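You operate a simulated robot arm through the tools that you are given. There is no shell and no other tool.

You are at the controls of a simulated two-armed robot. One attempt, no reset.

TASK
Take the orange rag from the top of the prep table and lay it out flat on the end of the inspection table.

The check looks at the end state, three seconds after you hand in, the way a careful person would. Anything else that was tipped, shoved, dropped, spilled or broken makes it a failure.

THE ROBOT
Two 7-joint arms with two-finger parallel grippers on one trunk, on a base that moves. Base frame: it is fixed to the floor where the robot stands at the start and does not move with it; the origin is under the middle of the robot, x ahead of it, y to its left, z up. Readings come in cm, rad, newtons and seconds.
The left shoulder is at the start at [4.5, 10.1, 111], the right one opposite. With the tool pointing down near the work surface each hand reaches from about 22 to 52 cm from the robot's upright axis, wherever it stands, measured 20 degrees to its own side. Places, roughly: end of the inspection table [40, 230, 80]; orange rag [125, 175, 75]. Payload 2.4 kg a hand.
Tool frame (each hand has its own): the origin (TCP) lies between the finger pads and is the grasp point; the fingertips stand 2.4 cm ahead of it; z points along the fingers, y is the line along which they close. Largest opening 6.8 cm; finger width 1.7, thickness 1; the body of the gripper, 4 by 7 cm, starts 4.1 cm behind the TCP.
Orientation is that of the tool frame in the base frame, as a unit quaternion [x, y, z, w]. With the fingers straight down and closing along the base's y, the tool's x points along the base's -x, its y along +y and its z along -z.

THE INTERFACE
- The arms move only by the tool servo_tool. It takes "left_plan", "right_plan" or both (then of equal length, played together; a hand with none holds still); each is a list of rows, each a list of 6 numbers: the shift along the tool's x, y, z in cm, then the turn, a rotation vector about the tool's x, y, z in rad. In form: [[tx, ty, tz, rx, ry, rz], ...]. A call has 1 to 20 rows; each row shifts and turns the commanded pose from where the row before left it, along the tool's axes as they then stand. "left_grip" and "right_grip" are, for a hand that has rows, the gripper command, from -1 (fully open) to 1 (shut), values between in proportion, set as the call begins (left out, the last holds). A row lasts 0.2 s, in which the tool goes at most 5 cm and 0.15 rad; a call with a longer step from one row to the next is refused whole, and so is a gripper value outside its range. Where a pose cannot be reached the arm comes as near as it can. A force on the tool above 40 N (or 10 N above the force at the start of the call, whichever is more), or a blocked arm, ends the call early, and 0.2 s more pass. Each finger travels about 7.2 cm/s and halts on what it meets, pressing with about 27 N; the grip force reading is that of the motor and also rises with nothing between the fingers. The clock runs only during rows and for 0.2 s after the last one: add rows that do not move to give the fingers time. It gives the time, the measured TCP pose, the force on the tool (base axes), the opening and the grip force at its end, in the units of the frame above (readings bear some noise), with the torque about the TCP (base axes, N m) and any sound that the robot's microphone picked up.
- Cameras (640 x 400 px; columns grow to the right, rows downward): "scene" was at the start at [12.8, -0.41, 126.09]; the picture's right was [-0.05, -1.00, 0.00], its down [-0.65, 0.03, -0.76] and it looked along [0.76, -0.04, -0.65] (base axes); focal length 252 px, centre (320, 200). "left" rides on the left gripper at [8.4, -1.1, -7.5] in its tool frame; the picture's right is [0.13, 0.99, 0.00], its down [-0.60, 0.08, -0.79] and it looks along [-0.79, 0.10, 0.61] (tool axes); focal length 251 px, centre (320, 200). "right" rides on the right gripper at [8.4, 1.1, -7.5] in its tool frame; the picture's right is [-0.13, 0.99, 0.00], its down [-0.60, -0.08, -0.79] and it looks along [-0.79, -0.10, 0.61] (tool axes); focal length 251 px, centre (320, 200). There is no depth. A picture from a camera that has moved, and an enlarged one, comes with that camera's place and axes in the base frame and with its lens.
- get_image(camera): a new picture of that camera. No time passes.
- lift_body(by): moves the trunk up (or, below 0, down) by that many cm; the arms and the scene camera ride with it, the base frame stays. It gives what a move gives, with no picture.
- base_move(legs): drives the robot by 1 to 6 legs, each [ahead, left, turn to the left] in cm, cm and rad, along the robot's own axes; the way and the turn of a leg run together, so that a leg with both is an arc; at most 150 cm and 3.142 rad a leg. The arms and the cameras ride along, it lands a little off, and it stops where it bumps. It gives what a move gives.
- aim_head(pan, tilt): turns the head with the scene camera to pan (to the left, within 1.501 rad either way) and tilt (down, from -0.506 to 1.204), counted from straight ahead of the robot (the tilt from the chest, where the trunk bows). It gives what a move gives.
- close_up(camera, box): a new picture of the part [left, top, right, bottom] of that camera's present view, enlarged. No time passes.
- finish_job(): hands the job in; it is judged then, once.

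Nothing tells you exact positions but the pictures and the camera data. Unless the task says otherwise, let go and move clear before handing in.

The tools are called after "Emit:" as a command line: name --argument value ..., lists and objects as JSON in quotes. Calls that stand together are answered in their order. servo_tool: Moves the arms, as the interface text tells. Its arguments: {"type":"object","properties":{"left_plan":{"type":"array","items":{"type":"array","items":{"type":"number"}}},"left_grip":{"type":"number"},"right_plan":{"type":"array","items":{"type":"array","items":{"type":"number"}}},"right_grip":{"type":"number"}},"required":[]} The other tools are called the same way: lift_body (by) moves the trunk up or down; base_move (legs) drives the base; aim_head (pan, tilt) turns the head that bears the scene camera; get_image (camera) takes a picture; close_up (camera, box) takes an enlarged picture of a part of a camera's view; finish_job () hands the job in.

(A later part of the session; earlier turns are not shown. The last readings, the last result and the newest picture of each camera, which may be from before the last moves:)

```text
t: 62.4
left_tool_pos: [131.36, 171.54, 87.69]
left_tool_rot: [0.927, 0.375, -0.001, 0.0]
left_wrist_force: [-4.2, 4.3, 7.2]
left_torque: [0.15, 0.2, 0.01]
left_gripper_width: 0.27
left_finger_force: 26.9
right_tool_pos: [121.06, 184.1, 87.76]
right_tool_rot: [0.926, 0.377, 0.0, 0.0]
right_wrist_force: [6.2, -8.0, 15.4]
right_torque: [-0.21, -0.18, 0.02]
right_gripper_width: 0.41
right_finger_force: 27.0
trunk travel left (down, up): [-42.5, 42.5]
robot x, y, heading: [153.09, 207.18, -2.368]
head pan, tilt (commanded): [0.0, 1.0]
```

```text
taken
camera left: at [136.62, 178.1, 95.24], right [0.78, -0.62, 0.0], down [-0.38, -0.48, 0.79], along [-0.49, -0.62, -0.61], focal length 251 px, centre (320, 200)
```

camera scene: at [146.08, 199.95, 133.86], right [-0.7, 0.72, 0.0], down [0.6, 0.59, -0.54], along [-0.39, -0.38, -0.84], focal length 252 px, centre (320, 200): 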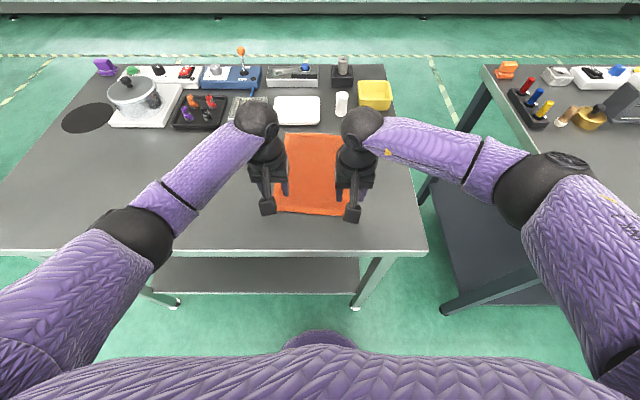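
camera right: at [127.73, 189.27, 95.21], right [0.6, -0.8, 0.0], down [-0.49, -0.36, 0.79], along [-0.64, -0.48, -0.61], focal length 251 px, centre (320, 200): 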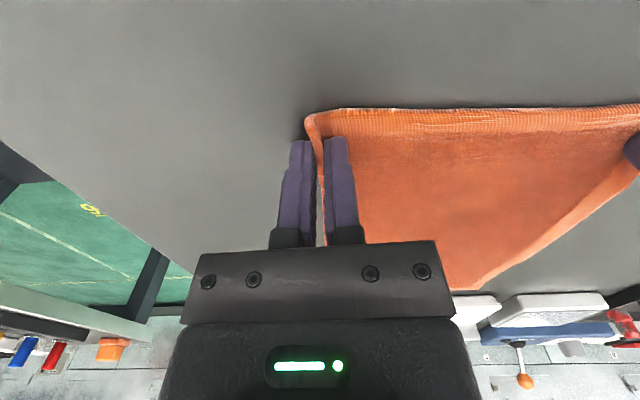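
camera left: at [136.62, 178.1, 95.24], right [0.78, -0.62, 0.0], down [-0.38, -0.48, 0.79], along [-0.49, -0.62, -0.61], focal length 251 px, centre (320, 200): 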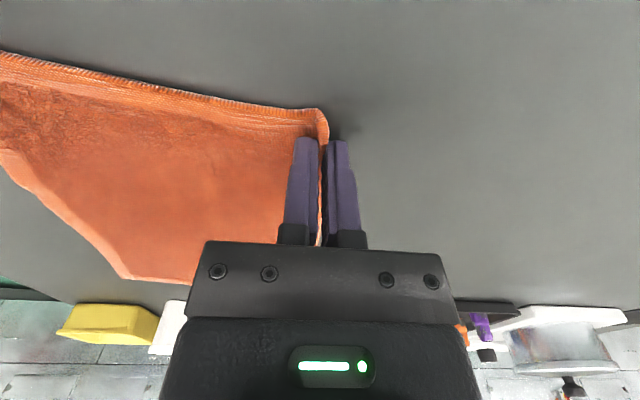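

Both grippers have pinched the rag's side edges (openings 0.27 and 0.41 cm). I'll lift slowly a few centimetres and check the hold.

Emit:
servo_tool --left_plan '[[0, 0, -0.5, 0, 0, 0], [0, 0, -0.7, 0, 0, 0], [0, 0, -0.9, 0, 0, 0], [0, 0, -0.9, 0, 0, 0], [0, 0, -1.0, 0, 0, 0], [0, 0, 0, 0, 0, 0]]' --right_plan '[[0, 0, -0.5, 0, 0, 0], [0, 0, -0.7, 0, 0, 0], [0, 0, -0.9, 0, 0, 0], [0, 0, -0.9, 0, 0, 0], [0, 0, -1.0, 0, 0, 0], [0, 0, 0, 0, 0, 0]]'

Emit:
get_image --camera "scene"

Emit:
get_image --camera "right"

Emit:
get_image --camera "left"

```text
t: 63.8
left_tool_pos: [131.33, 171.6, 91.67]
left_tool_rot: [0.927, 0.375, 0.001, 0.0]
left_wrist_force: [-2.9, 3.2, -0.6]
left_torque: [0.06, 0.11, 0.04]
left_gripper_width: 0.26
left_finger_force: 26.2
right_tool_pos: [121.14, 184.0, 91.58]
right_tool_rot: [0.927, 0.375, 0.001, 0.0]
right_wrist_force: [2.9, -4.1, -0.1]
right_torque: [-0.11, -0.08, 0.0]
right_gripper_width: 0.29
right_finger_force: 26.7
trunk travel left (down, up): [-42.5, 42.5]
robot x, y, heading: [152.91, 206.76, -2.371]
head pan, tilt (commanded): [0.0, 1.0]
```

```text
taken
camera scene: at [146.08, 199.95, 133.86], right [-0.7, 0.72, 0.0], down [0.6, 0.59, -0.54], along [-0.39, -0.38, -0.84], focal length 252 px, centre (320, 200)
```

scene: 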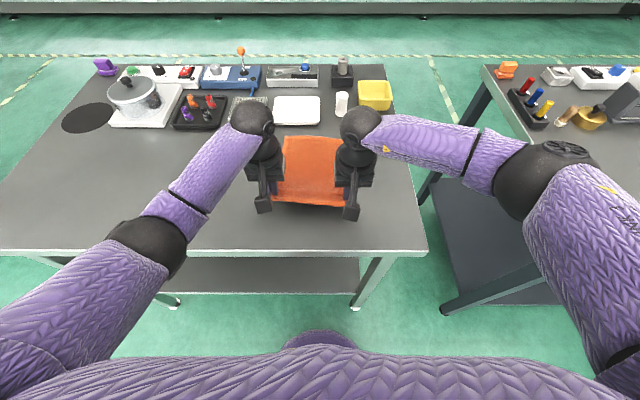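

```text
taken
camera right: at [127.66, 189.13, 99.1], right [0.6, -0.8, 0.0], down [-0.49, -0.36, 0.79], along [-0.64, -0.47, -0.61], focal length 251 px, centre (320, 200)
```

right: 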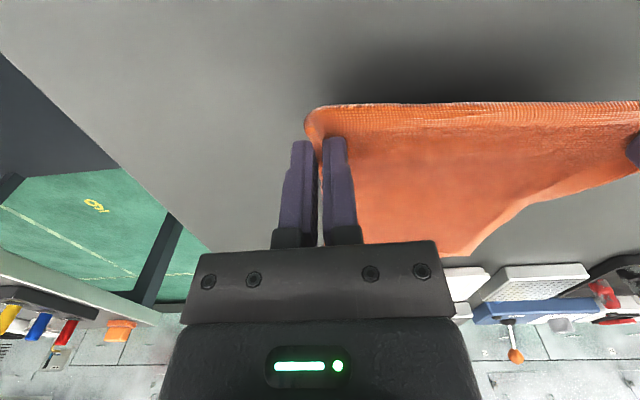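

```text
taken
camera left: at [136.56, 178.04, 99.25], right [0.78, -0.62, 0.0], down [-0.38, -0.48, 0.79], along [-0.49, -0.62, -0.61], focal length 251 px, centre (320, 200)
```

left: 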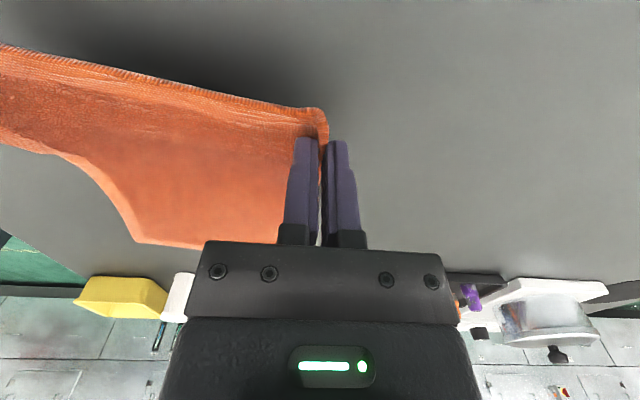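

The rag is held firmly at both near corners, slightly taut between the hands. I'll ease the tension a little and then raise the trunk so the rag hangs free.

Emit:
servo_tool --left_plan '[[0, -0.2, 0, 0, 0, 0], [0, 0, 0, 0, 0, 0]]' --right_plan '[[0, 0.2, 0, 0, 0, 0], [0, 0, 0, 0, 0, 0]]'

Emit:
lift_body --by 12

Emit:
lift_body --by 16

Emit:
get_image --camera "scene"

Emit:
get_image --camera "right"

Emit:
get_image --camera "left"

```text
t: 64.4
left_tool_pos: [131.31, 171.66, 91.75]
left_tool_rot: [0.927, 0.375, 0.0, -0.001]
left_wrist_force: [-1.3, 1.3, -0.7]
left_torque: [0.08, 0.06, -0.01]
left_gripper_width: 0.23
left_finger_force: 26.2
right_tool_pos: [121.07, 183.89, 91.56]
right_tool_rot: [0.927, 0.376, 0.0, 0.0]
right_wrist_force: [1.0, -1.0, 0.6]
right_torque: [-0.04, -0.02, -0.02]
right_gripper_width: 0.25
right_finger_force: 26.8
trunk travel left (down, up): [-42.5, 42.5]
robot x, y, heading: [153.27, 206.63, -2.372]
head pan, tilt (commanded): [0.0, 1.0]
```

```text
t: 65.9
left_tool_pos: [131.12, 171.68, 103.62]
left_tool_rot: [0.927, 0.376, 0.001, 0.0]
left_wrist_force: [-1.4, 2.2, -0.2]
left_torque: [0.03, 0.03, 0.02]
left_gripper_width: 0.24
left_finger_force: 26.6
right_tool_pos: [121.07, 183.94, 103.52]
right_tool_rot: [0.927, 0.375, 0.001, -0.001]
right_wrist_force: [1.4, -1.3, -0.2]
right_torque: [-0.06, -0.03, 0.01]
right_gripper_width: 0.26
right_finger_force: 26.4
trunk travel left (down, up): [-54.5, 30.4]
robot x, y, heading: [153.12, 207.15, -2.373]
head pan, tilt (commanded): [0.0, 1.0]
```

```text
t: 67.7
left_tool_pos: [131.05, 171.66, 119.53]
left_tool_rot: [0.927, 0.375, 0.0, 0.0]
left_wrist_force: [-0.7, 1.5, -0.8]
left_torque: [0.06, 0.07, 0.03]
left_gripper_width: 0.24
left_finger_force: 26.5
right_tool_pos: [121.05, 184.06, 119.54]
right_tool_rot: [0.927, 0.375, 0.0, 0.0]
right_wrist_force: [1.2, -1.0, -0.6]
right_torque: [-0.04, -0.06, 0.0]
right_gripper_width: 0.26
right_finger_force: 27.0
trunk travel left (down, up): [-70.5, 14.4]
robot x, y, heading: [152.78, 206.73, -2.369]
head pan, tilt (commanded): [0.0, 1.0]
```

```text
taken
camera scene: at [147.3, 201.14, 161.92], right [-0.7, 0.72, 0.0], down [0.6, 0.59, -0.54], along [-0.39, -0.38, -0.84], focal length 252 px, centre (320, 200)
```

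scene: 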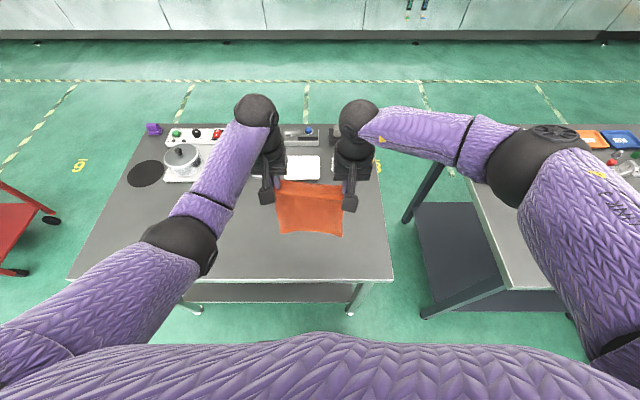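

```text
taken
camera right: at [127.78, 189.07, 127.08], right [0.6, -0.8, 0.0], down [-0.49, -0.36, 0.79], along [-0.64, -0.47, -0.61], focal length 251 px, centre (320, 200)
```

right: 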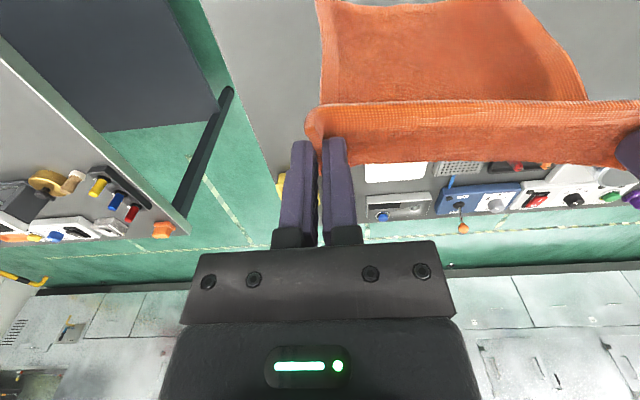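

```text
taken
camera left: at [136.36, 178.23, 127.17], right [0.78, -0.62, 0.0], down [-0.38, -0.48, 0.79], along [-0.49, -0.62, -0.61], focal length 251 px, centre (320, 200)
```

left: 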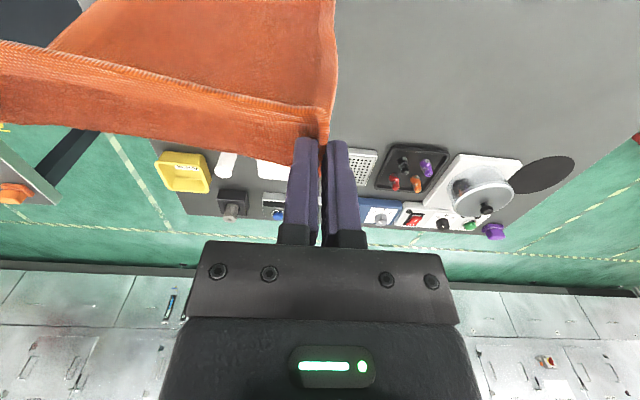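

The rag hangs freely from both hands with its lower edge about 9 cm above the table. Before strafing to the inspection table I'll check the space to my right.

Emit:
aim_head --pan -1.1 --tilt 0.8

Emit:
get_image --camera "scene"

Emit:
aim_head --pan -1.5 --tilt 0.6

Emit:
get_image --camera "scene"

```text
t: 69.0
left_tool_pos: [131.24, 171.72, 119.65]
left_tool_rot: [0.927, 0.375, 0.0, 0.001]
left_wrist_force: [-1.9, 1.7, 0.0]
left_torque: [0.03, 0.04, -0.01]
left_gripper_width: 0.26
left_finger_force: 26.6
right_tool_pos: [121.12, 183.88, 119.53]
right_tool_rot: [0.927, 0.375, 0.0, 0.0]
right_wrist_force: [1.0, -1.1, -0.3]
right_torque: [0.0, 0.01, 0.04]
right_gripper_width: 0.28
right_finger_force: 26.4
trunk travel left (down, up): [-70.5, 14.4]
robot x, y, heading: [152.8, 206.58, -2.368]
head pan, tilt (commanded): [-1.1, 0.799]
```

```text
taken
camera scene: at [144.67, 208.59, 163.44], right [0.32, 0.95, 0.0], down [0.68, -0.23, -0.7], along [-0.66, 0.23, -0.72], focal length 252 px, centre (320, 200)
```

scene: 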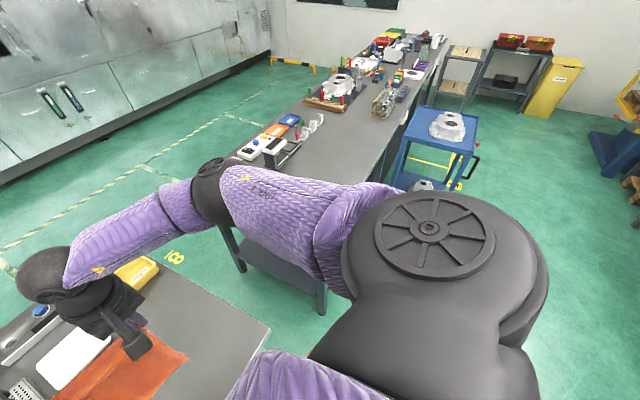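

```text
t: 69.9
left_tool_pos: [131.18, 171.63, 119.75]
left_tool_rot: [0.927, 0.376, 0.0, 0.0]
left_wrist_force: [-1.6, 1.6, -0.8]
left_torque: [0.06, 0.01, 0.02]
left_gripper_width: 0.24
left_finger_force: 26.4
right_tool_pos: [121.1, 184.03, 119.59]
right_tool_rot: [0.927, 0.375, 0.0, -0.001]
right_wrist_force: [0.9, -2.0, -0.2]
right_torque: [-0.05, -0.05, 0.0]
right_gripper_width: 0.27
right_finger_force: 26.5
trunk travel left (down, up): [-70.5, 14.4]
robot x, y, heading: [153.07, 206.67, -2.371]
head pan, tilt (commanded): [-1.499, 0.6]
```

```text
taken
camera scene: at [145.71, 211.87, 165.12], right [0.67, 0.75, 0.0], down [0.42, -0.38, -0.82], along [-0.62, 0.55, -0.57], focal length 252 px, centre (320, 200)
```

scene: 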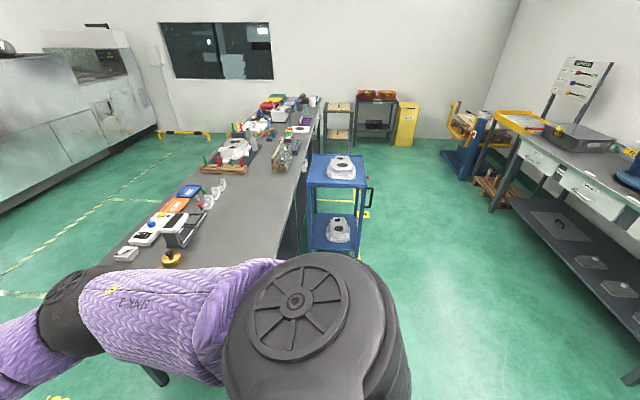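

There's ample room to the right (blue cart is ~155 cm away). I'll back off a few cm, strafe right 77 cm to stand behind the free end strip of the inspection table, and look.

Emit:
base_move --legs '[[-5, 0, 0], [0, -77, 0]]'

Emit:
aim_head --pan 0.0 --tilt 0.95

Emit:
get_image --camera "scene"

Emit:
get_image --camera "right"

Emit:
get_image --camera "left"

```text
t: 74.7
left_tool_pos: [78.99, 232.74, 119.58]
left_tool_rot: [0.927, 0.375, 0.001, 0.0]
left_wrist_force: [-1.5, 1.0, -0.5]
left_torque: [0.06, 0.04, 0.0]
left_gripper_width: 0.27
left_finger_force: 26.7
right_tool_pos: [68.98, 245.09, 119.55]
right_tool_rot: [0.927, 0.375, -0.001, 0.0]
right_wrist_force: [1.4, -0.8, -0.2]
right_torque: [-0.02, -0.06, 0.01]
right_gripper_width: 0.27
right_finger_force: 26.5
trunk travel left (down, up): [-70.5, 14.4]
robot x, y, heading: [100.77, 267.98, -2.371]
head pan, tilt (commanded): [-1.499, 0.6]
```

```text
t: 76.3
left_tool_pos: [79.02, 232.64, 119.68]
left_tool_rot: [0.927, 0.376, 0.0, 0.0]
left_wrist_force: [-0.8, 1.7, 0.1]
left_torque: [0.04, 0.03, -0.01]
left_gripper_width: 0.24
left_finger_force: 26.5
right_tool_pos: [68.91, 244.95, 119.64]
right_tool_rot: [0.927, 0.375, 0.0, 0.001]
right_wrist_force: [1.6, -1.1, 0.6]
right_torque: [-0.02, -0.04, 0.04]
right_gripper_width: 0.27
right_finger_force: 27.1
trunk travel left (down, up): [-70.5, 14.4]
robot x, y, heading: [101.1, 267.53, -2.369]
head pan, tilt (commanded): [0.0, 0.949]
```

```text
taken
camera scene: at [95.0, 261.95, 162.28], right [-0.7, 0.72, 0.0], down [0.58, 0.57, -0.58], along [-0.42, -0.4, -0.81], focal length 252 px, centre (320, 200)
```

scene: 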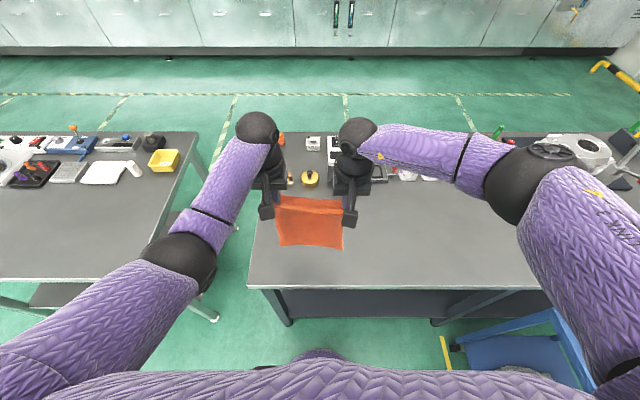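

```text
taken
camera right: at [75.71, 250.1, 127.09], right [0.6, -0.8, 0.0], down [-0.49, -0.36, 0.79], along [-0.64, -0.47, -0.61], focal length 251 px, centre (320, 200)
```

right: 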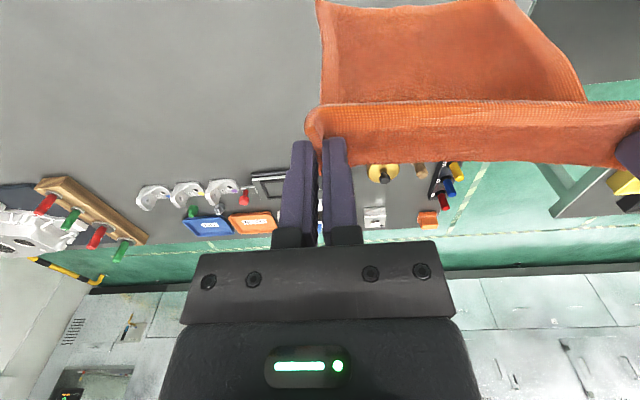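

```text
taken
camera left: at [84.28, 239.25, 127.19], right [0.78, -0.62, 0.0], down [-0.38, -0.48, 0.79], along [-0.49, -0.62, -0.61], focal length 251 px, centre (320, 200)
```

left: 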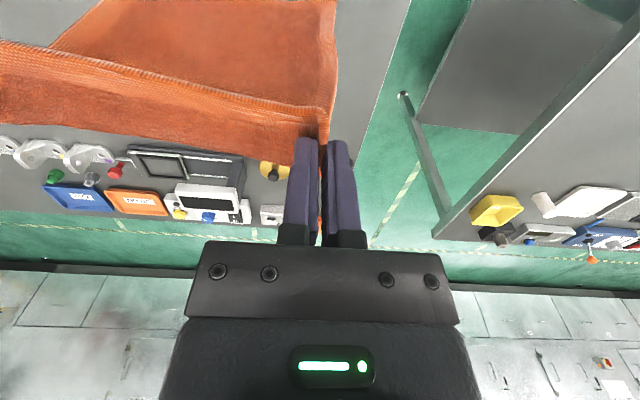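

The inspection table's end strip is clear: its back edge is ~31.5 cm ahead, the end edge ~22 cm to my left, and objects start ~40 cm in from the back edge. I'll move ahead 4 cm, then extend both hands forward while pitching the fingers forward for reach.

Emit:
base_move --legs '[[4, 0, 0]]'

Emit:
servo_tool --left_plan '[[-1.49, 0, 0, 0, -0.07, 0], [-1.486, 0, 0.104, 0, -0.07, 0], [-1.475, 0, 0.208, 0, -0.07, 0], [-1.457, 0, 0.311, 0, -0.07, 0], [-1.432, 0, 0.412, 0, -0.07, 0], [-1.4, 0, 0.511, 0, -0.07, 0], [-1.361, 0, 0.608, 0, -0.07, 0], [-1.315, 0, 0.701, 0, -0.07, 0], [-1.262, 0, 0.791, 0, -0.07, 0], [-1.204, 0, 0.878, 0, -0.07, 0], [0, 0, 0, 0, 0, 0], [0, 0, 0, 0, 0, 0]]' --right_plan '[[-1.63, 0, 0, 0, -0.07, 0], [-1.626, 0, 0.114, 0, -0.07, 0], [-1.614, 0, 0.227, 0, -0.07, 0], [-1.594, 0, 0.34, 0, -0.07, 0], [-1.567, 0, 0.451, 0, -0.07, 0], [-1.531, 0, 0.559, 0, -0.07, 0], [-1.488, 0, 0.665, 0, -0.07, 0], [-1.438, 0, 0.767, 0, -0.07, 0], [-1.381, 0, 0.866, 0, -0.07, 0], [-1.317, 0, 0.96, 0, -0.07, 0], [0, 0, 0, 0, 0, 0], [0, 0, 0, 0, 0, 0]]'

Emit:
get_image --camera "scene"

Emit:
get_image --camera "right"

Emit:
get_image --camera "left"

```text
t: 77.2
left_tool_pos: [76.03, 229.77, 119.59]
left_tool_rot: [0.927, 0.375, 0.001, 0.0]
left_wrist_force: [-1.6, 1.4, 0.0]
left_torque: [0.06, 0.04, -0.02]
left_gripper_width: 0.28
left_finger_force: 25.9
right_tool_pos: [66.09, 242.19, 119.48]
right_tool_rot: [0.927, 0.376, 0.001, 0.0]
right_wrist_force: [1.5, -1.5, -0.2]
right_torque: [0.0, -0.05, 0.0]
right_gripper_width: 0.27
right_finger_force: 26.6
trunk travel left (down, up): [-70.5, 14.4]
robot x, y, heading: [98.23, 265.35, -2.369]
head pan, tilt (commanded): [0.0, 0.949]
```

```text
t: 79.8
left_tool_pos: [65.59, 219.59, 119.62]
left_tool_rot: [0.871, 0.352, -0.318, 0.128]
left_wrist_force: [-6.0, 6.2, -1.0]
left_torque: [0.19, 0.11, -0.11]
left_gripper_width: 0.22
left_finger_force: 26.9
right_tool_pos: [54.59, 232.18, 118.69]
right_tool_rot: [0.871, 0.353, -0.317, 0.129]
right_wrist_force: [5.3, -4.8, 0.5]
right_torque: [-0.11, -0.14, 0.19]
right_gripper_width: 0.33
right_finger_force: 26.9
right hand out of reach, approached as far as the arm can: row 10
trunk travel left (down, up): [-70.5, 14.4]
robot x, y, heading: [98.02, 265.47, -2.372]
head pan, tilt (commanded): [0.0, 0.949]
```

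```text
taken
camera scene: at [92.16, 259.25, 162.28], right [-0.7, 0.72, 0.0], down [0.58, 0.57, -0.58], along [-0.42, -0.41, -0.81], focal length 252 px, centre (320, 200)
```

scene: 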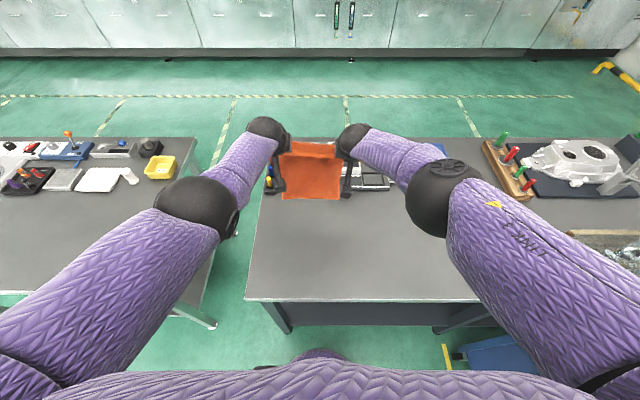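

```text
taken
camera right: at [63.37, 239.27, 119.15], right [0.62, -0.78, 0.08], down [-0.02, 0.09, 1.0], along [-0.78, -0.62, 0.04], focal length 251 px, centre (320, 200)
```

right: 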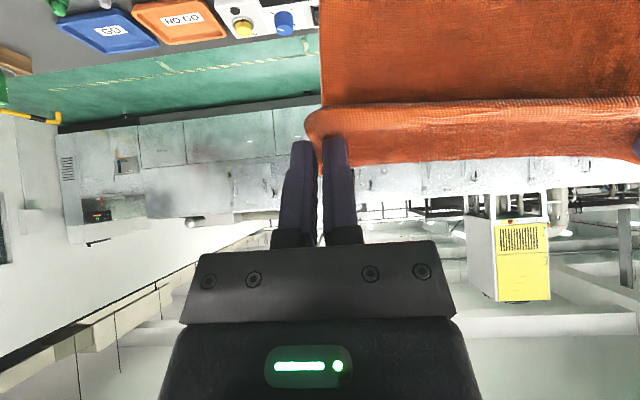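

```text
taken
camera left: at [72.8, 228.09, 119.92], right [0.76, -0.64, -0.08], down [0.09, -0.02, 1.0], along [-0.64, -0.76, 0.04], focal length 251 px, centre (320, 200)
```

left: 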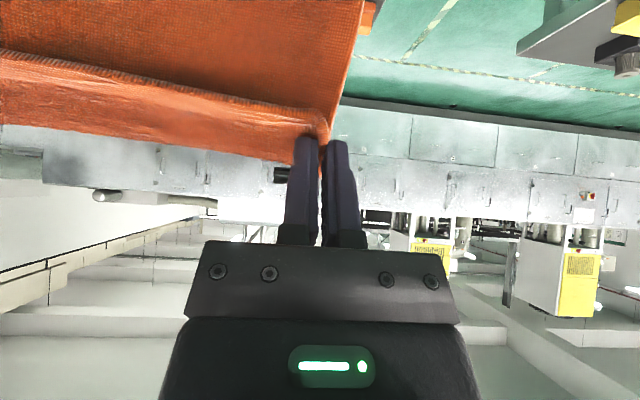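

The right arm hit its reach limit, spreading the hands slightly; I'll pull both back a little to relax the rag, creep the base 2 cm ahead, then lower the trunk so the rag's free edge comes just to the table.

Emit:
servo_tool --left_plan '[[0.459, 0, -0.387, 0, 0, 0], [0.459, 0, -0.387, 0, 0, 0], [0, 0, 0, 0, 0, 0]]' --right_plan '[[0.689, 0, -0.58, 0, 0, 0], [0.689, 0, -0.58, 0, 0, 0], [0, 0, 0, 0, 0, 0]]'

Emit:
base_move --legs '[[2, 0, 0]]'

Emit:
lift_body --by -8

Emit:
get_image --camera "scene"

Emit:
get_image --camera "right"

```text
t: 80.6
left_tool_pos: [66.64, 220.27, 119.37]
left_tool_rot: [0.871, 0.353, -0.318, 0.129]
left_wrist_force: [-5.6, 6.6, -0.2]
left_torque: [0.16, 0.14, -0.13]
left_gripper_width: 0.24
left_finger_force: 26.8
right_tool_pos: [55.87, 233.27, 118.73]
right_tool_rot: [0.871, 0.353, -0.317, 0.128]
right_wrist_force: [6.0, -6.8, 0.0]
right_torque: [-0.1, -0.13, 0.18]
right_gripper_width: 0.3
right_finger_force: 26.7
trunk travel left (down, up): [-70.5, 14.4]
robot x, y, heading: [98.53, 265.23, -2.369]
head pan, tilt (commanded): [0.0, 0.949]
```

```text
t: 81.4
left_tool_pos: [65.05, 218.84, 119.48]
left_tool_rot: [0.871, 0.353, -0.317, 0.128]
left_wrist_force: [-6.0, 7.6, -0.7]
left_torque: [0.19, 0.14, -0.1]
left_gripper_width: 0.23
left_finger_force: 26.7
right_tool_pos: [54.43, 231.89, 118.75]
right_tool_rot: [0.871, 0.353, -0.318, 0.129]
right_wrist_force: [6.3, -8.0, 0.2]
right_torque: [-0.12, -0.15, 0.12]
right_gripper_width: 0.33
right_finger_force: 26.4
trunk travel left (down, up): [-70.5, 14.4]
robot x, y, heading: [96.73, 263.26, -2.369]
head pan, tilt (commanded): [0.0, 0.949]
```

```text
t: 82.5
left_tool_pos: [65.19, 219.02, 111.6]
left_tool_rot: [0.871, 0.353, -0.317, 0.129]
left_wrist_force: [-6.3, 6.4, -0.2]
left_torque: [0.17, 0.15, -0.11]
left_gripper_width: 0.23
left_finger_force: 26.9
right_tool_pos: [54.55, 231.92, 110.89]
right_tool_rot: [0.871, 0.353, -0.317, 0.129]
right_wrist_force: [5.4, -5.8, 0.7]
right_torque: [-0.14, -0.11, 0.12]
right_gripper_width: 0.31
right_finger_force: 26.5
trunk travel left (down, up): [-62.5, 22.4]
robot x, y, heading: [96.9, 263.78, -2.374]
head pan, tilt (commanded): [0.0, 0.949]
```

```text
taken
camera scene: at [90.68, 257.76, 154.29], right [-0.7, 0.72, 0.0], down [0.58, 0.57, -0.58], along [-0.42, -0.41, -0.81], focal length 252 px, centre (320, 200)
```

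scene: 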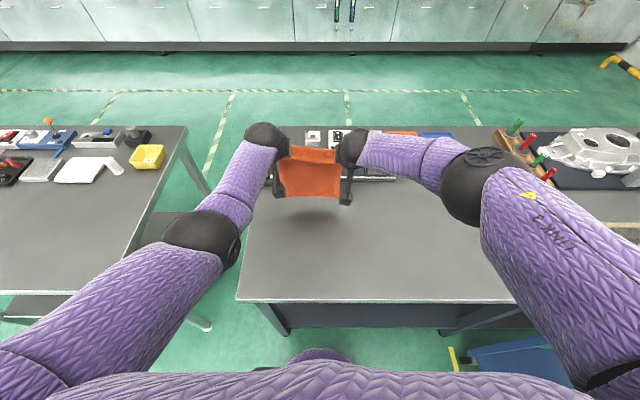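

```text
taken
camera right: at [63.25, 239.02, 111.18], right [0.62, -0.78, 0.08], down [-0.02, 0.09, 1.0], along [-0.78, -0.62, 0.04], focal length 251 px, centre (320, 200)
```

right: 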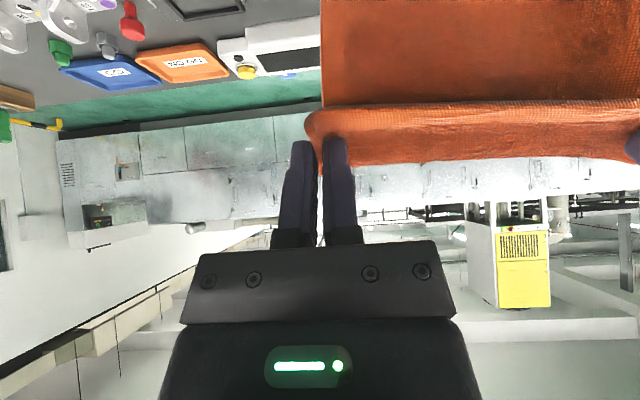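

The rag hangs squarely over the free strip, its lower edge ~1–2 cm above the table with its shadow visible below. I'll ease the tension, square the hands, and lower vertically until the free edge just touches.

Emit:
servo_tool --left_plan '[[0.449, -0.133, 0.275, 0, 0, 0], [0.449, -0.133, 0.275, 0, 0, 0], [0.45, -0.134, 0.275, 0, 0, 0], [0, 0, 0, 0, 0, 0]]' --right_plan '[[0.044, 0.133, 0.311, 0, 0, 0], [0.044, 0.133, 0.311, 0, 0, 0], [0.045, 0.134, 0.312, 0, 0, 0], [0, 0, 0, 0, 0, 0]]'

Emit:
get_image --camera "scene"

Emit:
close_up --camera "scene" --box '[230, 120, 390, 220]'

```text
t: 83.5
left_tool_pos: [65.33, 219.43, 109.99]
left_tool_rot: [0.871, 0.353, -0.317, 0.128]
left_wrist_force: [-3.0, 2.2, 0.0]
left_torque: [0.05, 0.06, -0.01]
left_gripper_width: 0.24
left_finger_force: 26.7
right_tool_pos: [54.42, 231.31, 109.91]
right_tool_rot: [0.871, 0.352, -0.318, 0.128]
right_wrist_force: [2.3, -2.2, 0.0]
right_torque: [-0.05, -0.05, 0.07]
right_gripper_width: 0.31
right_finger_force: 26.8
trunk travel left (down, up): [-62.5, 22.4]
robot x, y, heading: [96.71, 263.32, -2.37]
head pan, tilt (commanded): [0.0, 0.949]
```

```text
taken
camera scene: at [90.65, 257.74, 154.28], right [-0.7, 0.72, 0.0], down [0.58, 0.57, -0.58], along [-0.42, -0.41, -0.81], focal length 252 px, centre (320, 200)
```

scene: 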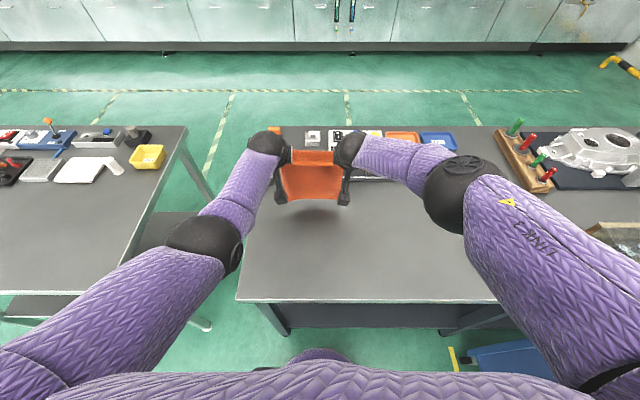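

```text
4.00 times, centred on (310, 170) of scene
camera zoom: at [90.65, 257.74, 154.28], right [-0.7, 0.72, 0.0], down [0.58, 0.57, -0.58], along [-0.42, -0.41, -0.81], focal length 1007 px, centre (360, 320)
```

zoom: 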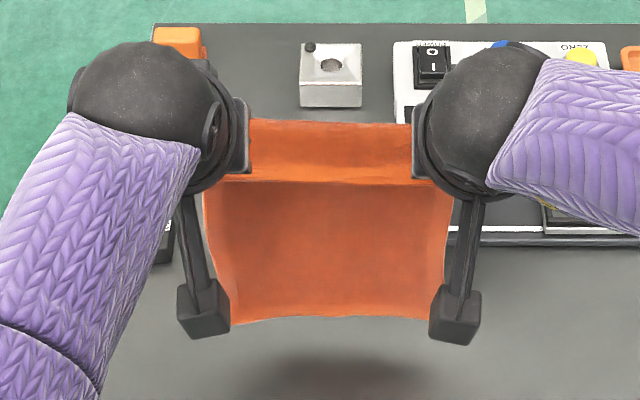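

The free edge is still ~3–4 cm above the table (shadow gap visible). I'll lower vertically another 3 cm and check for contact.

Emit:
servo_tool --left_plan '[[0.515, 0, 0.612, 0, 0, 0], [0.515, 0, 0.612, 0, 0, 0], [0.515, 0, 0.612, 0, 0, 0], [0.515, 0, 0.612, 0, 0, 0], [0, 0, 0, 0, 0, 0]]' --right_plan '[[0.515, 0, 0.612, 0, 0, 0], [0.515, 0, 0.612, 0, 0, 0], [0.515, 0, 0.612, 0, 0, 0], [0.515, 0, 0.612, 0, 0, 0], [0, 0, 0, 0, 0, 0]]'

Emit:
close_up --camera "scene" --box '[230, 120, 390, 220]'

```text
t: 84.7
left_tool_pos: [65.39, 219.65, 106.95]
left_tool_rot: [0.871, 0.353, -0.318, 0.129]
left_wrist_force: [-3.2, 2.8, 0.0]
left_torque: [0.04, 0.07, -0.04]
left_gripper_width: 0.25
left_finger_force: 26.6
right_tool_pos: [54.54, 232.03, 106.59]
right_tool_rot: [0.871, 0.353, -0.317, 0.129]
right_wrist_force: [3.4, -2.3, 1.0]
right_torque: [-0.07, -0.08, 0.09]
right_gripper_width: 0.28
right_finger_force: 27.0
right hand out of reach, approached as far as the arm can: row 4
trunk travel left (down, up): [-62.5, 22.4]
robot x, y, heading: [96.84, 264.15, -2.37]
head pan, tilt (commanded): [0.0, 0.949]
```

```text
4.00 times, centred on (310, 170) of scene
camera zoom: at [90.67, 257.73, 154.28], right [-0.7, 0.72, 0.0], down [0.58, 0.57, -0.58], along [-0.42, -0.41, -0.81], focal length 1007 px, centre (360, 320)
```

zoom: 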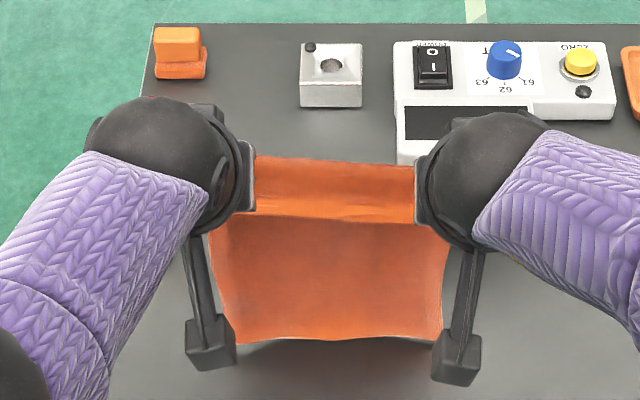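

The rag's free edge is now at the tabletop. I'll lay it down: both hands move back toward me and down along a diagonal while the fingers return to vertical — first half, then check.

Emit:
servo_tool --left_plan '[[1.396, 0, 0.043, 0, 0.035, 0], [1.394, 0, 0.092, 0, 0.035, 0], [1.39, 0, 0.141, 0, 0.035, 0], [1.384, 0, 0.189, 0, 0.035, 0], [1.377, 0, 0.238, 0, 0.035, 0], [1.367, 0, 0.286, 0, 0.035, 0], [1.356, 0, 0.333, 0, 0.035, 0], [1.344, 0, 0.381, 0, 0.035, 0], [1.33, 0, 0.427, 0, 0.035, 0], [0, 0, 0, 0, 0, 0]]' --right_plan '[[1.396, 0, 0.043, 0, 0.035, 0], [1.394, 0, 0.092, 0, 0.035, 0], [1.39, 0, 0.141, 0, 0.035, 0], [1.384, 0, 0.189, 0, 0.035, 0], [1.377, 0, 0.238, 0, 0.035, 0], [1.367, 0, 0.286, 0, 0.035, 0], [1.356, 0, 0.333, 0, 0.035, 0], [1.344, 0, 0.381, 0, 0.035, 0], [1.33, 0, 0.427, 0, 0.035, 0], [0, 0, 0, 0, 0, 0]]'

Emit:
get_image --camera "scene"

Emit:
close_up --camera "scene" --box '[220, 120, 412, 240]'

Emit:
get_image --camera "right"

```text
t: 86.9
left_tool_pos: [71.46, 225.6, 98.13]
left_tool_rot: [0.91, 0.368, -0.177, 0.073]
left_wrist_force: [-1.8, 3.2, -0.5]
left_torque: [0.06, 0.08, 0.0]
left_gripper_width: 0.26
left_finger_force: 26.7
left hand out of reach, approached as far as the arm can: row 3, 6
right_tool_pos: [61.21, 238.24, 98.11]
right_tool_rot: [0.91, 0.369, -0.177, 0.072]
right_wrist_force: [2.8, -2.9, -0.1]
right_torque: [-0.05, -0.07, 0.05]
right_gripper_width: 0.28
right_finger_force: 26.1
trunk travel left (down, up): [-62.5, 22.4]
robot x, y, heading: [97.04, 263.84, -2.37]
head pan, tilt (commanded): [0.0, 0.949]
```

```text
taken
camera scene: at [90.65, 257.74, 154.28], right [-0.7, 0.72, 0.0], down [0.58, 0.57, -0.58], along [-0.42, -0.41, -0.81], focal length 252 px, centre (320, 200)
```

scene: 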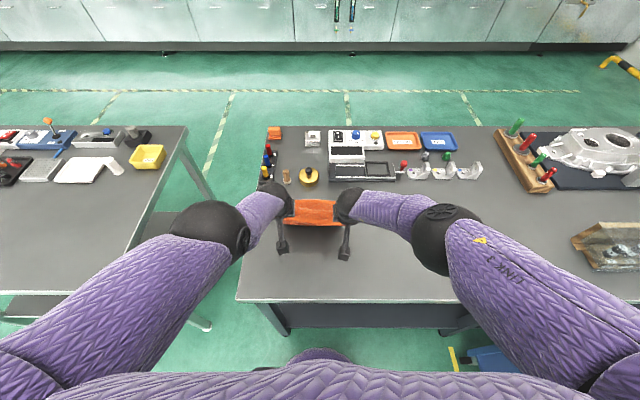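

```text
3.33 times, centred on (316, 180) of scene
camera zoom: at [90.65, 257.74, 154.28], right [-0.7, 0.72, 0.0], down [0.58, 0.57, -0.58], along [-0.42, -0.41, -0.81], focal length 839 px, centre (333, 267)
```

zoom: 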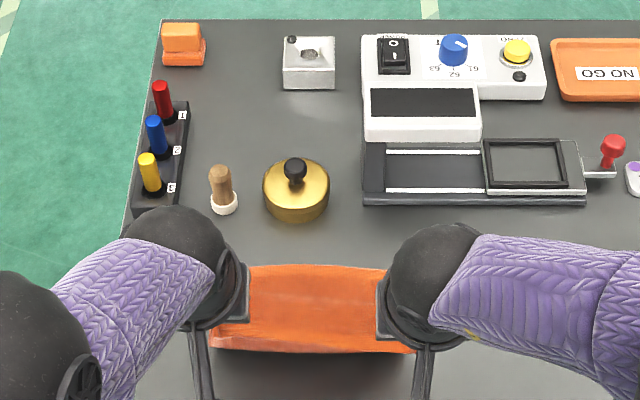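

```text
taken
camera right: at [69.61, 244.96, 101.93], right [0.6, -0.79, 0.05], down [-0.24, -0.13, 0.96], along [-0.76, -0.59, -0.27], focal length 251 px, centre (320, 200)
```

right: 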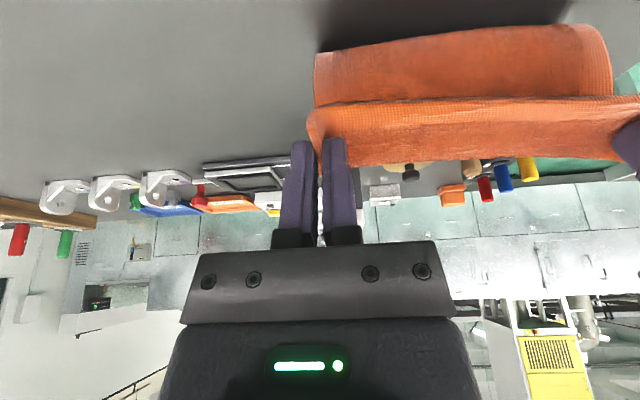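

The free half has landed and the rag stands nearly vertical below the hands, as intended. I'll continue the lay-down most of the way and check again.

Emit:
servo_tool --left_plan '[[1.375, 0, 0.417, 0, 0.035, 0], [1.36, 0, 0.465, 0, 0.035, 0], [1.343, 0, 0.512, 0, 0.035, 0], [1.324, 0, 0.559, 0, 0.035, 0], [1.304, 0, 0.605, 0, 0.035, 0], [0, 0, 0, 0, 0, 0]]' --right_plan '[[1.298, 0, 0.445, 0, 0.035, 0], [1.282, 0, 0.49, 0, 0.035, 0], [1.264, 0, 0.535, 0, 0.035, 0], [1.245, 0, 0.579, 0, 0.035, 0], [1.223, 0, 0.622, 0, 0.035, 0], [0, 0, 0, 0, 0, 0]]'

Emit:
get_image --camera "scene"

Emit:
get_image --camera "right"

Emit:
get_image --camera "left"

```text
t: 88.3
left_tool_pos: [75.73, 229.81, 93.4]
left_tool_rot: [0.922, 0.374, -0.096, 0.039]
left_wrist_force: [-2.6, 2.8, 0.5]
left_torque: [0.06, 0.07, 0.0]
left_gripper_width: 0.25
left_finger_force: 26.7
right_tool_pos: [64.96, 241.85, 93.33]
right_tool_rot: [0.922, 0.373, -0.096, 0.04]
right_wrist_force: [2.9, -2.0, 0.0]
right_torque: [-0.11, -0.09, 0.02]
right_gripper_width: 0.28
right_finger_force: 26.9
trunk travel left (down, up): [-62.5, 22.4]
robot x, y, heading: [96.78, 263.81, -2.369]
head pan, tilt (commanded): [0.0, 0.949]
```

```text
taken
camera scene: at [90.64, 257.74, 154.28], right [-0.7, 0.72, 0.0], down [0.58, 0.57, -0.58], along [-0.42, -0.41, -0.81], focal length 252 px, centre (320, 200)
```

scene: 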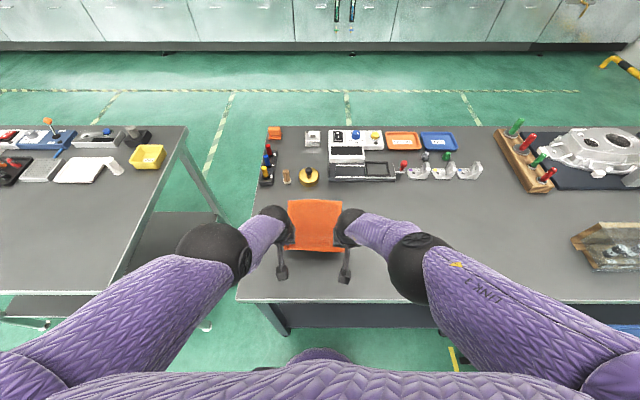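

```text
taken
camera right: at [72.63, 248.03, 99.05], right [0.6, -0.8, 0.03], down [-0.36, -0.24, 0.9], along [-0.71, -0.55, -0.43], focal length 251 px, centre (320, 200)
```

right: 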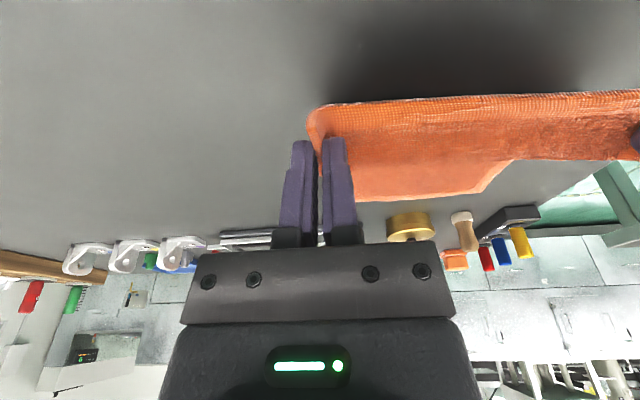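

```text
taken
camera left: at [81.9, 237.33, 99.18], right [0.78, -0.62, -0.03], down [-0.25, -0.35, 0.9], along [-0.57, -0.7, -0.43], focal length 251 px, centre (320, 200)
```

left: 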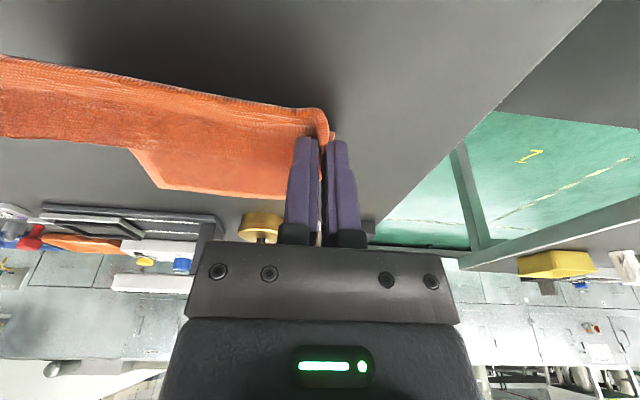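

The rag is laying out nicely forward with its far edge straight. I'll finish the lay-down with less backward travel so it isn't dragged, ending with fingertips just above the tabletop.

Emit:
servo_tool --left_plan '[[0.775, 0, 0.755, 0, 0.035, 0], [0.748, 0, 0.782, 0, 0.035, 0], [0.72, 0, 0.807, 0, 0.035, 0], [0.691, 0, 0.832, 0, 0.035, 0], [0.662, 0, 0.856, 0, 0.035, 0], [0.632, 0, 0.878, 0, 0.035, 0], [0, 0, 0, 0, 0, 0]]' --right_plan '[[0.745, 0, 0.761, 0, 0.035, 0], [0.718, 0, 0.787, 0, 0.035, 0], [0.69, 0, 0.811, 0, 0.035, 0], [0.661, 0, 0.835, 0, 0.035, 0], [0.632, 0, 0.858, 0, 0.035, 0], [0.602, 0, 0.879, 0, 0.035, 0], [0, 0, 0, 0, 0, 0]]'

Emit:
get_image --camera "scene"

Emit:
close_up --camera "scene" --box '[220, 170, 412, 290]'

Emit:
get_image --camera "right"

Emit:
get_image --camera "left"

```text
t: 89.8
left_tool_pos: [80.18, 233.62, 90.82]
left_tool_rot: [0.927, 0.376, -0.001, -0.005]
left_wrist_force: [-14.6, 19.6, -3.1]
left_torque: [0.47, 0.39, 0.07]
left_gripper_width: 0.28
left_finger_force: 26.8
left hand out of reach, approached as far as the arm can: row 1, 2, 3, 4, 5, 6
right_tool_pos: [70.07, 248.27, 88.87]
right_tool_rot: [0.926, 0.378, 0.002, 0.009]
right_wrist_force: [14.2, -20.1, 2.4]
right_torque: [-0.5, -0.4, 0.03]
right_gripper_width: 0.27
right_finger_force: 27.4
right hand out of reach, approached as far as the arm can: row 1, 2, 3, 4, 5, 6
trunk travel left (down, up): [-62.5, 22.4]
robot x, y, heading: [96.56, 263.38, -2.371]
head pan, tilt (commanded): [0.0, 0.949]
stopped in row 7 (left hand): the force on the tool passed its limit at 41 N (the readings are from after the stop); the commanded pose is now the measured one
```

```text
taken
camera scene: at [90.67, 257.75, 154.28], right [-0.7, 0.72, 0.0], down [0.58, 0.57, -0.58], along [-0.42, -0.41, -0.81], focal length 252 px, centre (320, 200)
```

scene: 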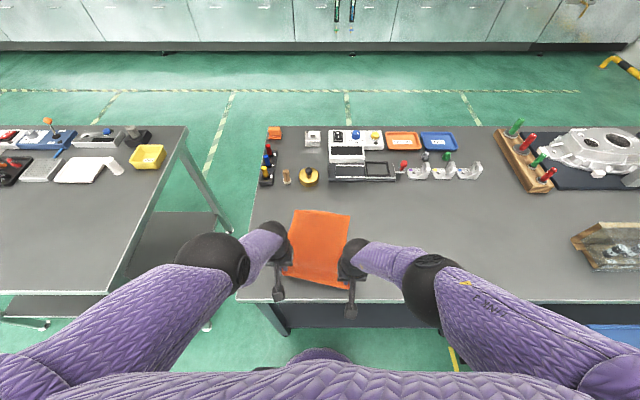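

```text
3.33 times, centred on (316, 230) of scene
camera zoom: at [90.67, 257.75, 154.28], right [-0.7, 0.72, 0.0], down [0.58, 0.57, -0.58], along [-0.42, -0.41, -0.81], focal length 839 px, centre (333, 100)
```

zoom: 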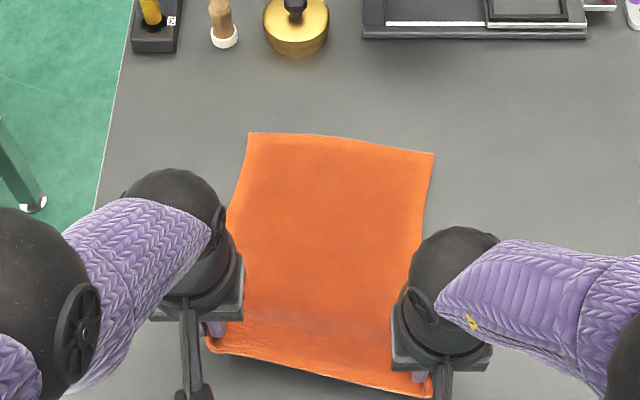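

```text
taken
camera right: at [76.69, 253.5, 96.38], right [0.6, -0.8, 0.02], down [-0.49, -0.35, 0.79], along [-0.63, -0.49, -0.61], focal length 251 px, centre (320, 200)
```

right: 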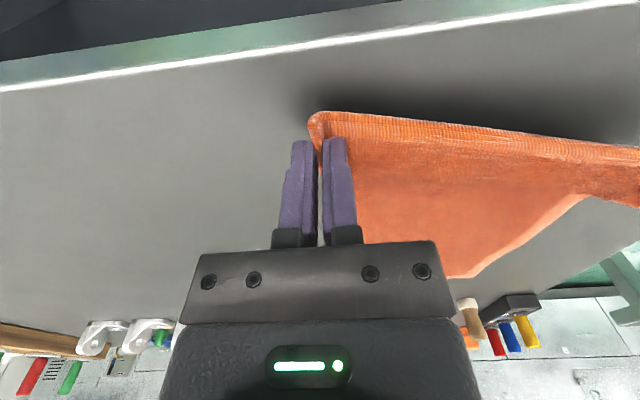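

```text
taken
camera left: at [85.44, 240.09, 98.41], right [0.78, -0.62, -0.01], down [-0.37, -0.48, 0.79], along [-0.5, -0.62, -0.61], focal length 251 px, centre (320, 200)
```

left: 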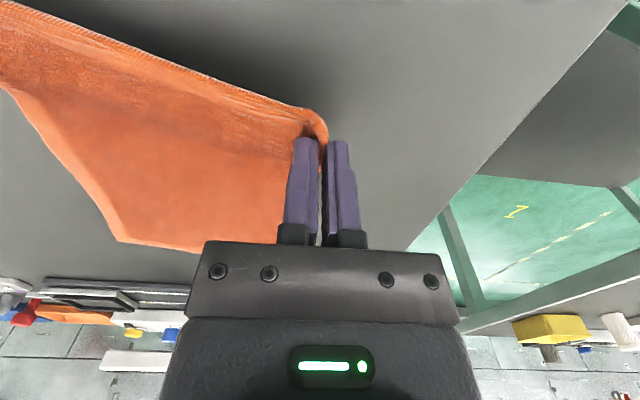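

The arms ran out of downward reach with the trunk this high, so the hands spread and pulled the rag taut and a bit askew; it's still held and on the table. I'll relax it by raising and bringing the hands together, then lower the trunk instead.

Emit:
servo_tool --left_plan '[[-0.2, -0.25, -0.5, 0, 0, 0], [-0.3, -0.25, -1.4, 0, 0, 0], [-0.3, 0, -1.4, 0, 0, 0], [-0.4, 0, -1.4, 0, 0, 0], [0, 0, 0, 0, 0, 0]]' --right_plan '[[-0.5, 0.55, -1.0, 0, 0, 0], [-0.8, 0.55, -1.9, 0, 0, 0], [-0.9, 0, -1.9, 0, 0, 0], [-0.9, 0, -1.8, 0, 0, 0], [0, 0, 0, 0, 0, 0]]'

Emit:
get_image --camera "scene"

```text
t: 91.0
left_tool_pos: [77.71, 231.91, 93.93]
left_tool_rot: [0.927, 0.375, -0.001, -0.003]
left_wrist_force: [-1.6, 4.5, 0.4]
left_torque: [0.1, 0.1, 0.04]
left_gripper_width: 0.25
left_finger_force: 26.3
left hand out of reach, approached as far as the arm can: row 2, 3, 4
right_tool_pos: [68.19, 245.7, 95.26]
right_tool_rot: [0.926, 0.376, 0.0, 0.004]
right_wrist_force: [2.9, -4.6, -0.2]
right_torque: [-0.08, -0.06, 0.02]
right_gripper_width: 0.25
right_finger_force: 26.4
trunk travel left (down, up): [-62.5, 22.4]
robot x, y, heading: [97.04, 263.52, -2.374]
head pan, tilt (commanded): [0.0, 0.949]
```

```text
taken
camera scene: at [90.67, 257.75, 154.28], right [-0.7, 0.72, 0.0], down [0.58, 0.57, -0.58], along [-0.42, -0.41, -0.81], focal length 252 px, centre (320, 200)
```

scene: 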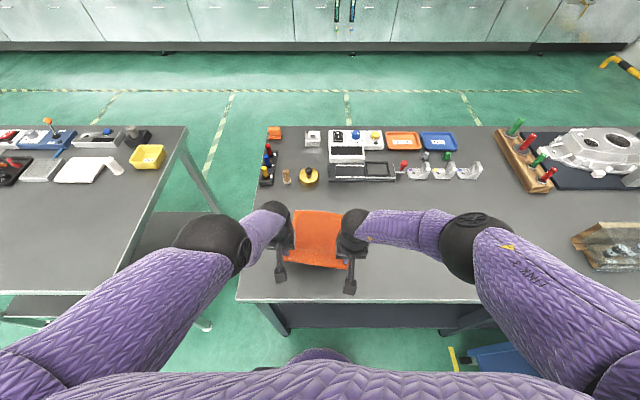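

Tension is back to a few newtons. Now I'll lower the trunk 5 cm so the hands come down near the table within the arms' reach.

Emit:
lift_body --by -4.5

Emit:
get_image --camera "scene"

Emit:
close_up --camera "scene" --box '[220, 170, 412, 290]'

```text
t: 91.9
left_tool_pos: [77.63, 231.91, 89.44]
left_tool_rot: [0.927, 0.376, -0.001, -0.003]
left_wrist_force: [-1.7, 1.8, 0.6]
left_torque: [0.01, 0.04, -0.01]
left_gripper_width: 0.26
left_finger_force: 26.6
right_tool_pos: [68.27, 245.59, 90.92]
right_tool_rot: [0.926, 0.377, -0.001, 0.006]
right_wrist_force: [1.6, -1.8, -1.2]
right_torque: [-0.03, -0.04, 0.02]
right_gripper_width: 0.26
right_finger_force: 26.1
trunk travel left (down, up): [-58.0, 26.9]
robot x, y, heading: [96.86, 263.4, -2.374]
head pan, tilt (commanded): [0.0, 0.949]
```

```text
taken
camera scene: at [90.54, 257.63, 149.78], right [-0.7, 0.72, 0.0], down [0.58, 0.57, -0.58], along [-0.42, -0.41, -0.81], focal length 252 px, centre (320, 200)
```

scene: 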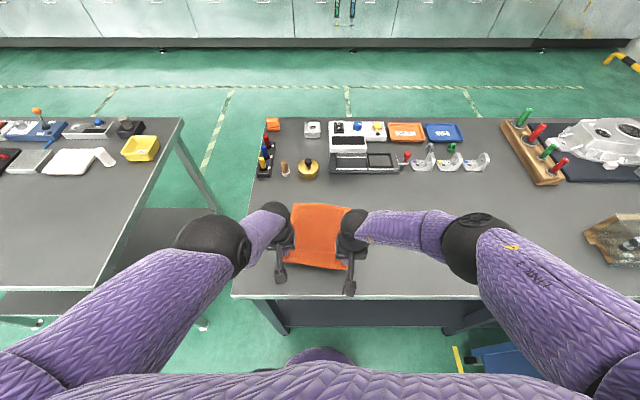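

```text
3.33 times, centred on (316, 230) of scene
camera zoom: at [90.54, 257.63, 149.78], right [-0.7, 0.72, 0.0], down [0.58, 0.57, -0.58], along [-0.42, -0.41, -0.81], focal length 839 px, centre (333, 100)
```

zoom: 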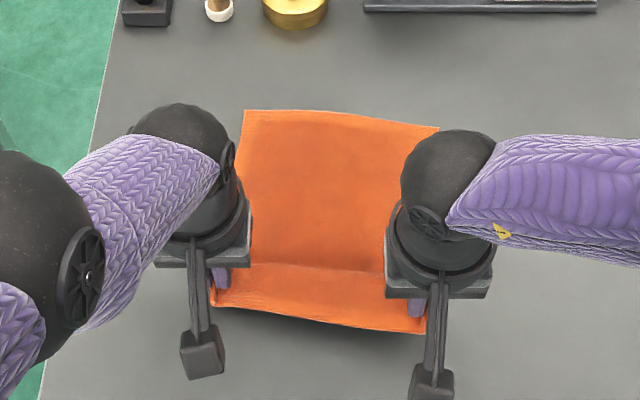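

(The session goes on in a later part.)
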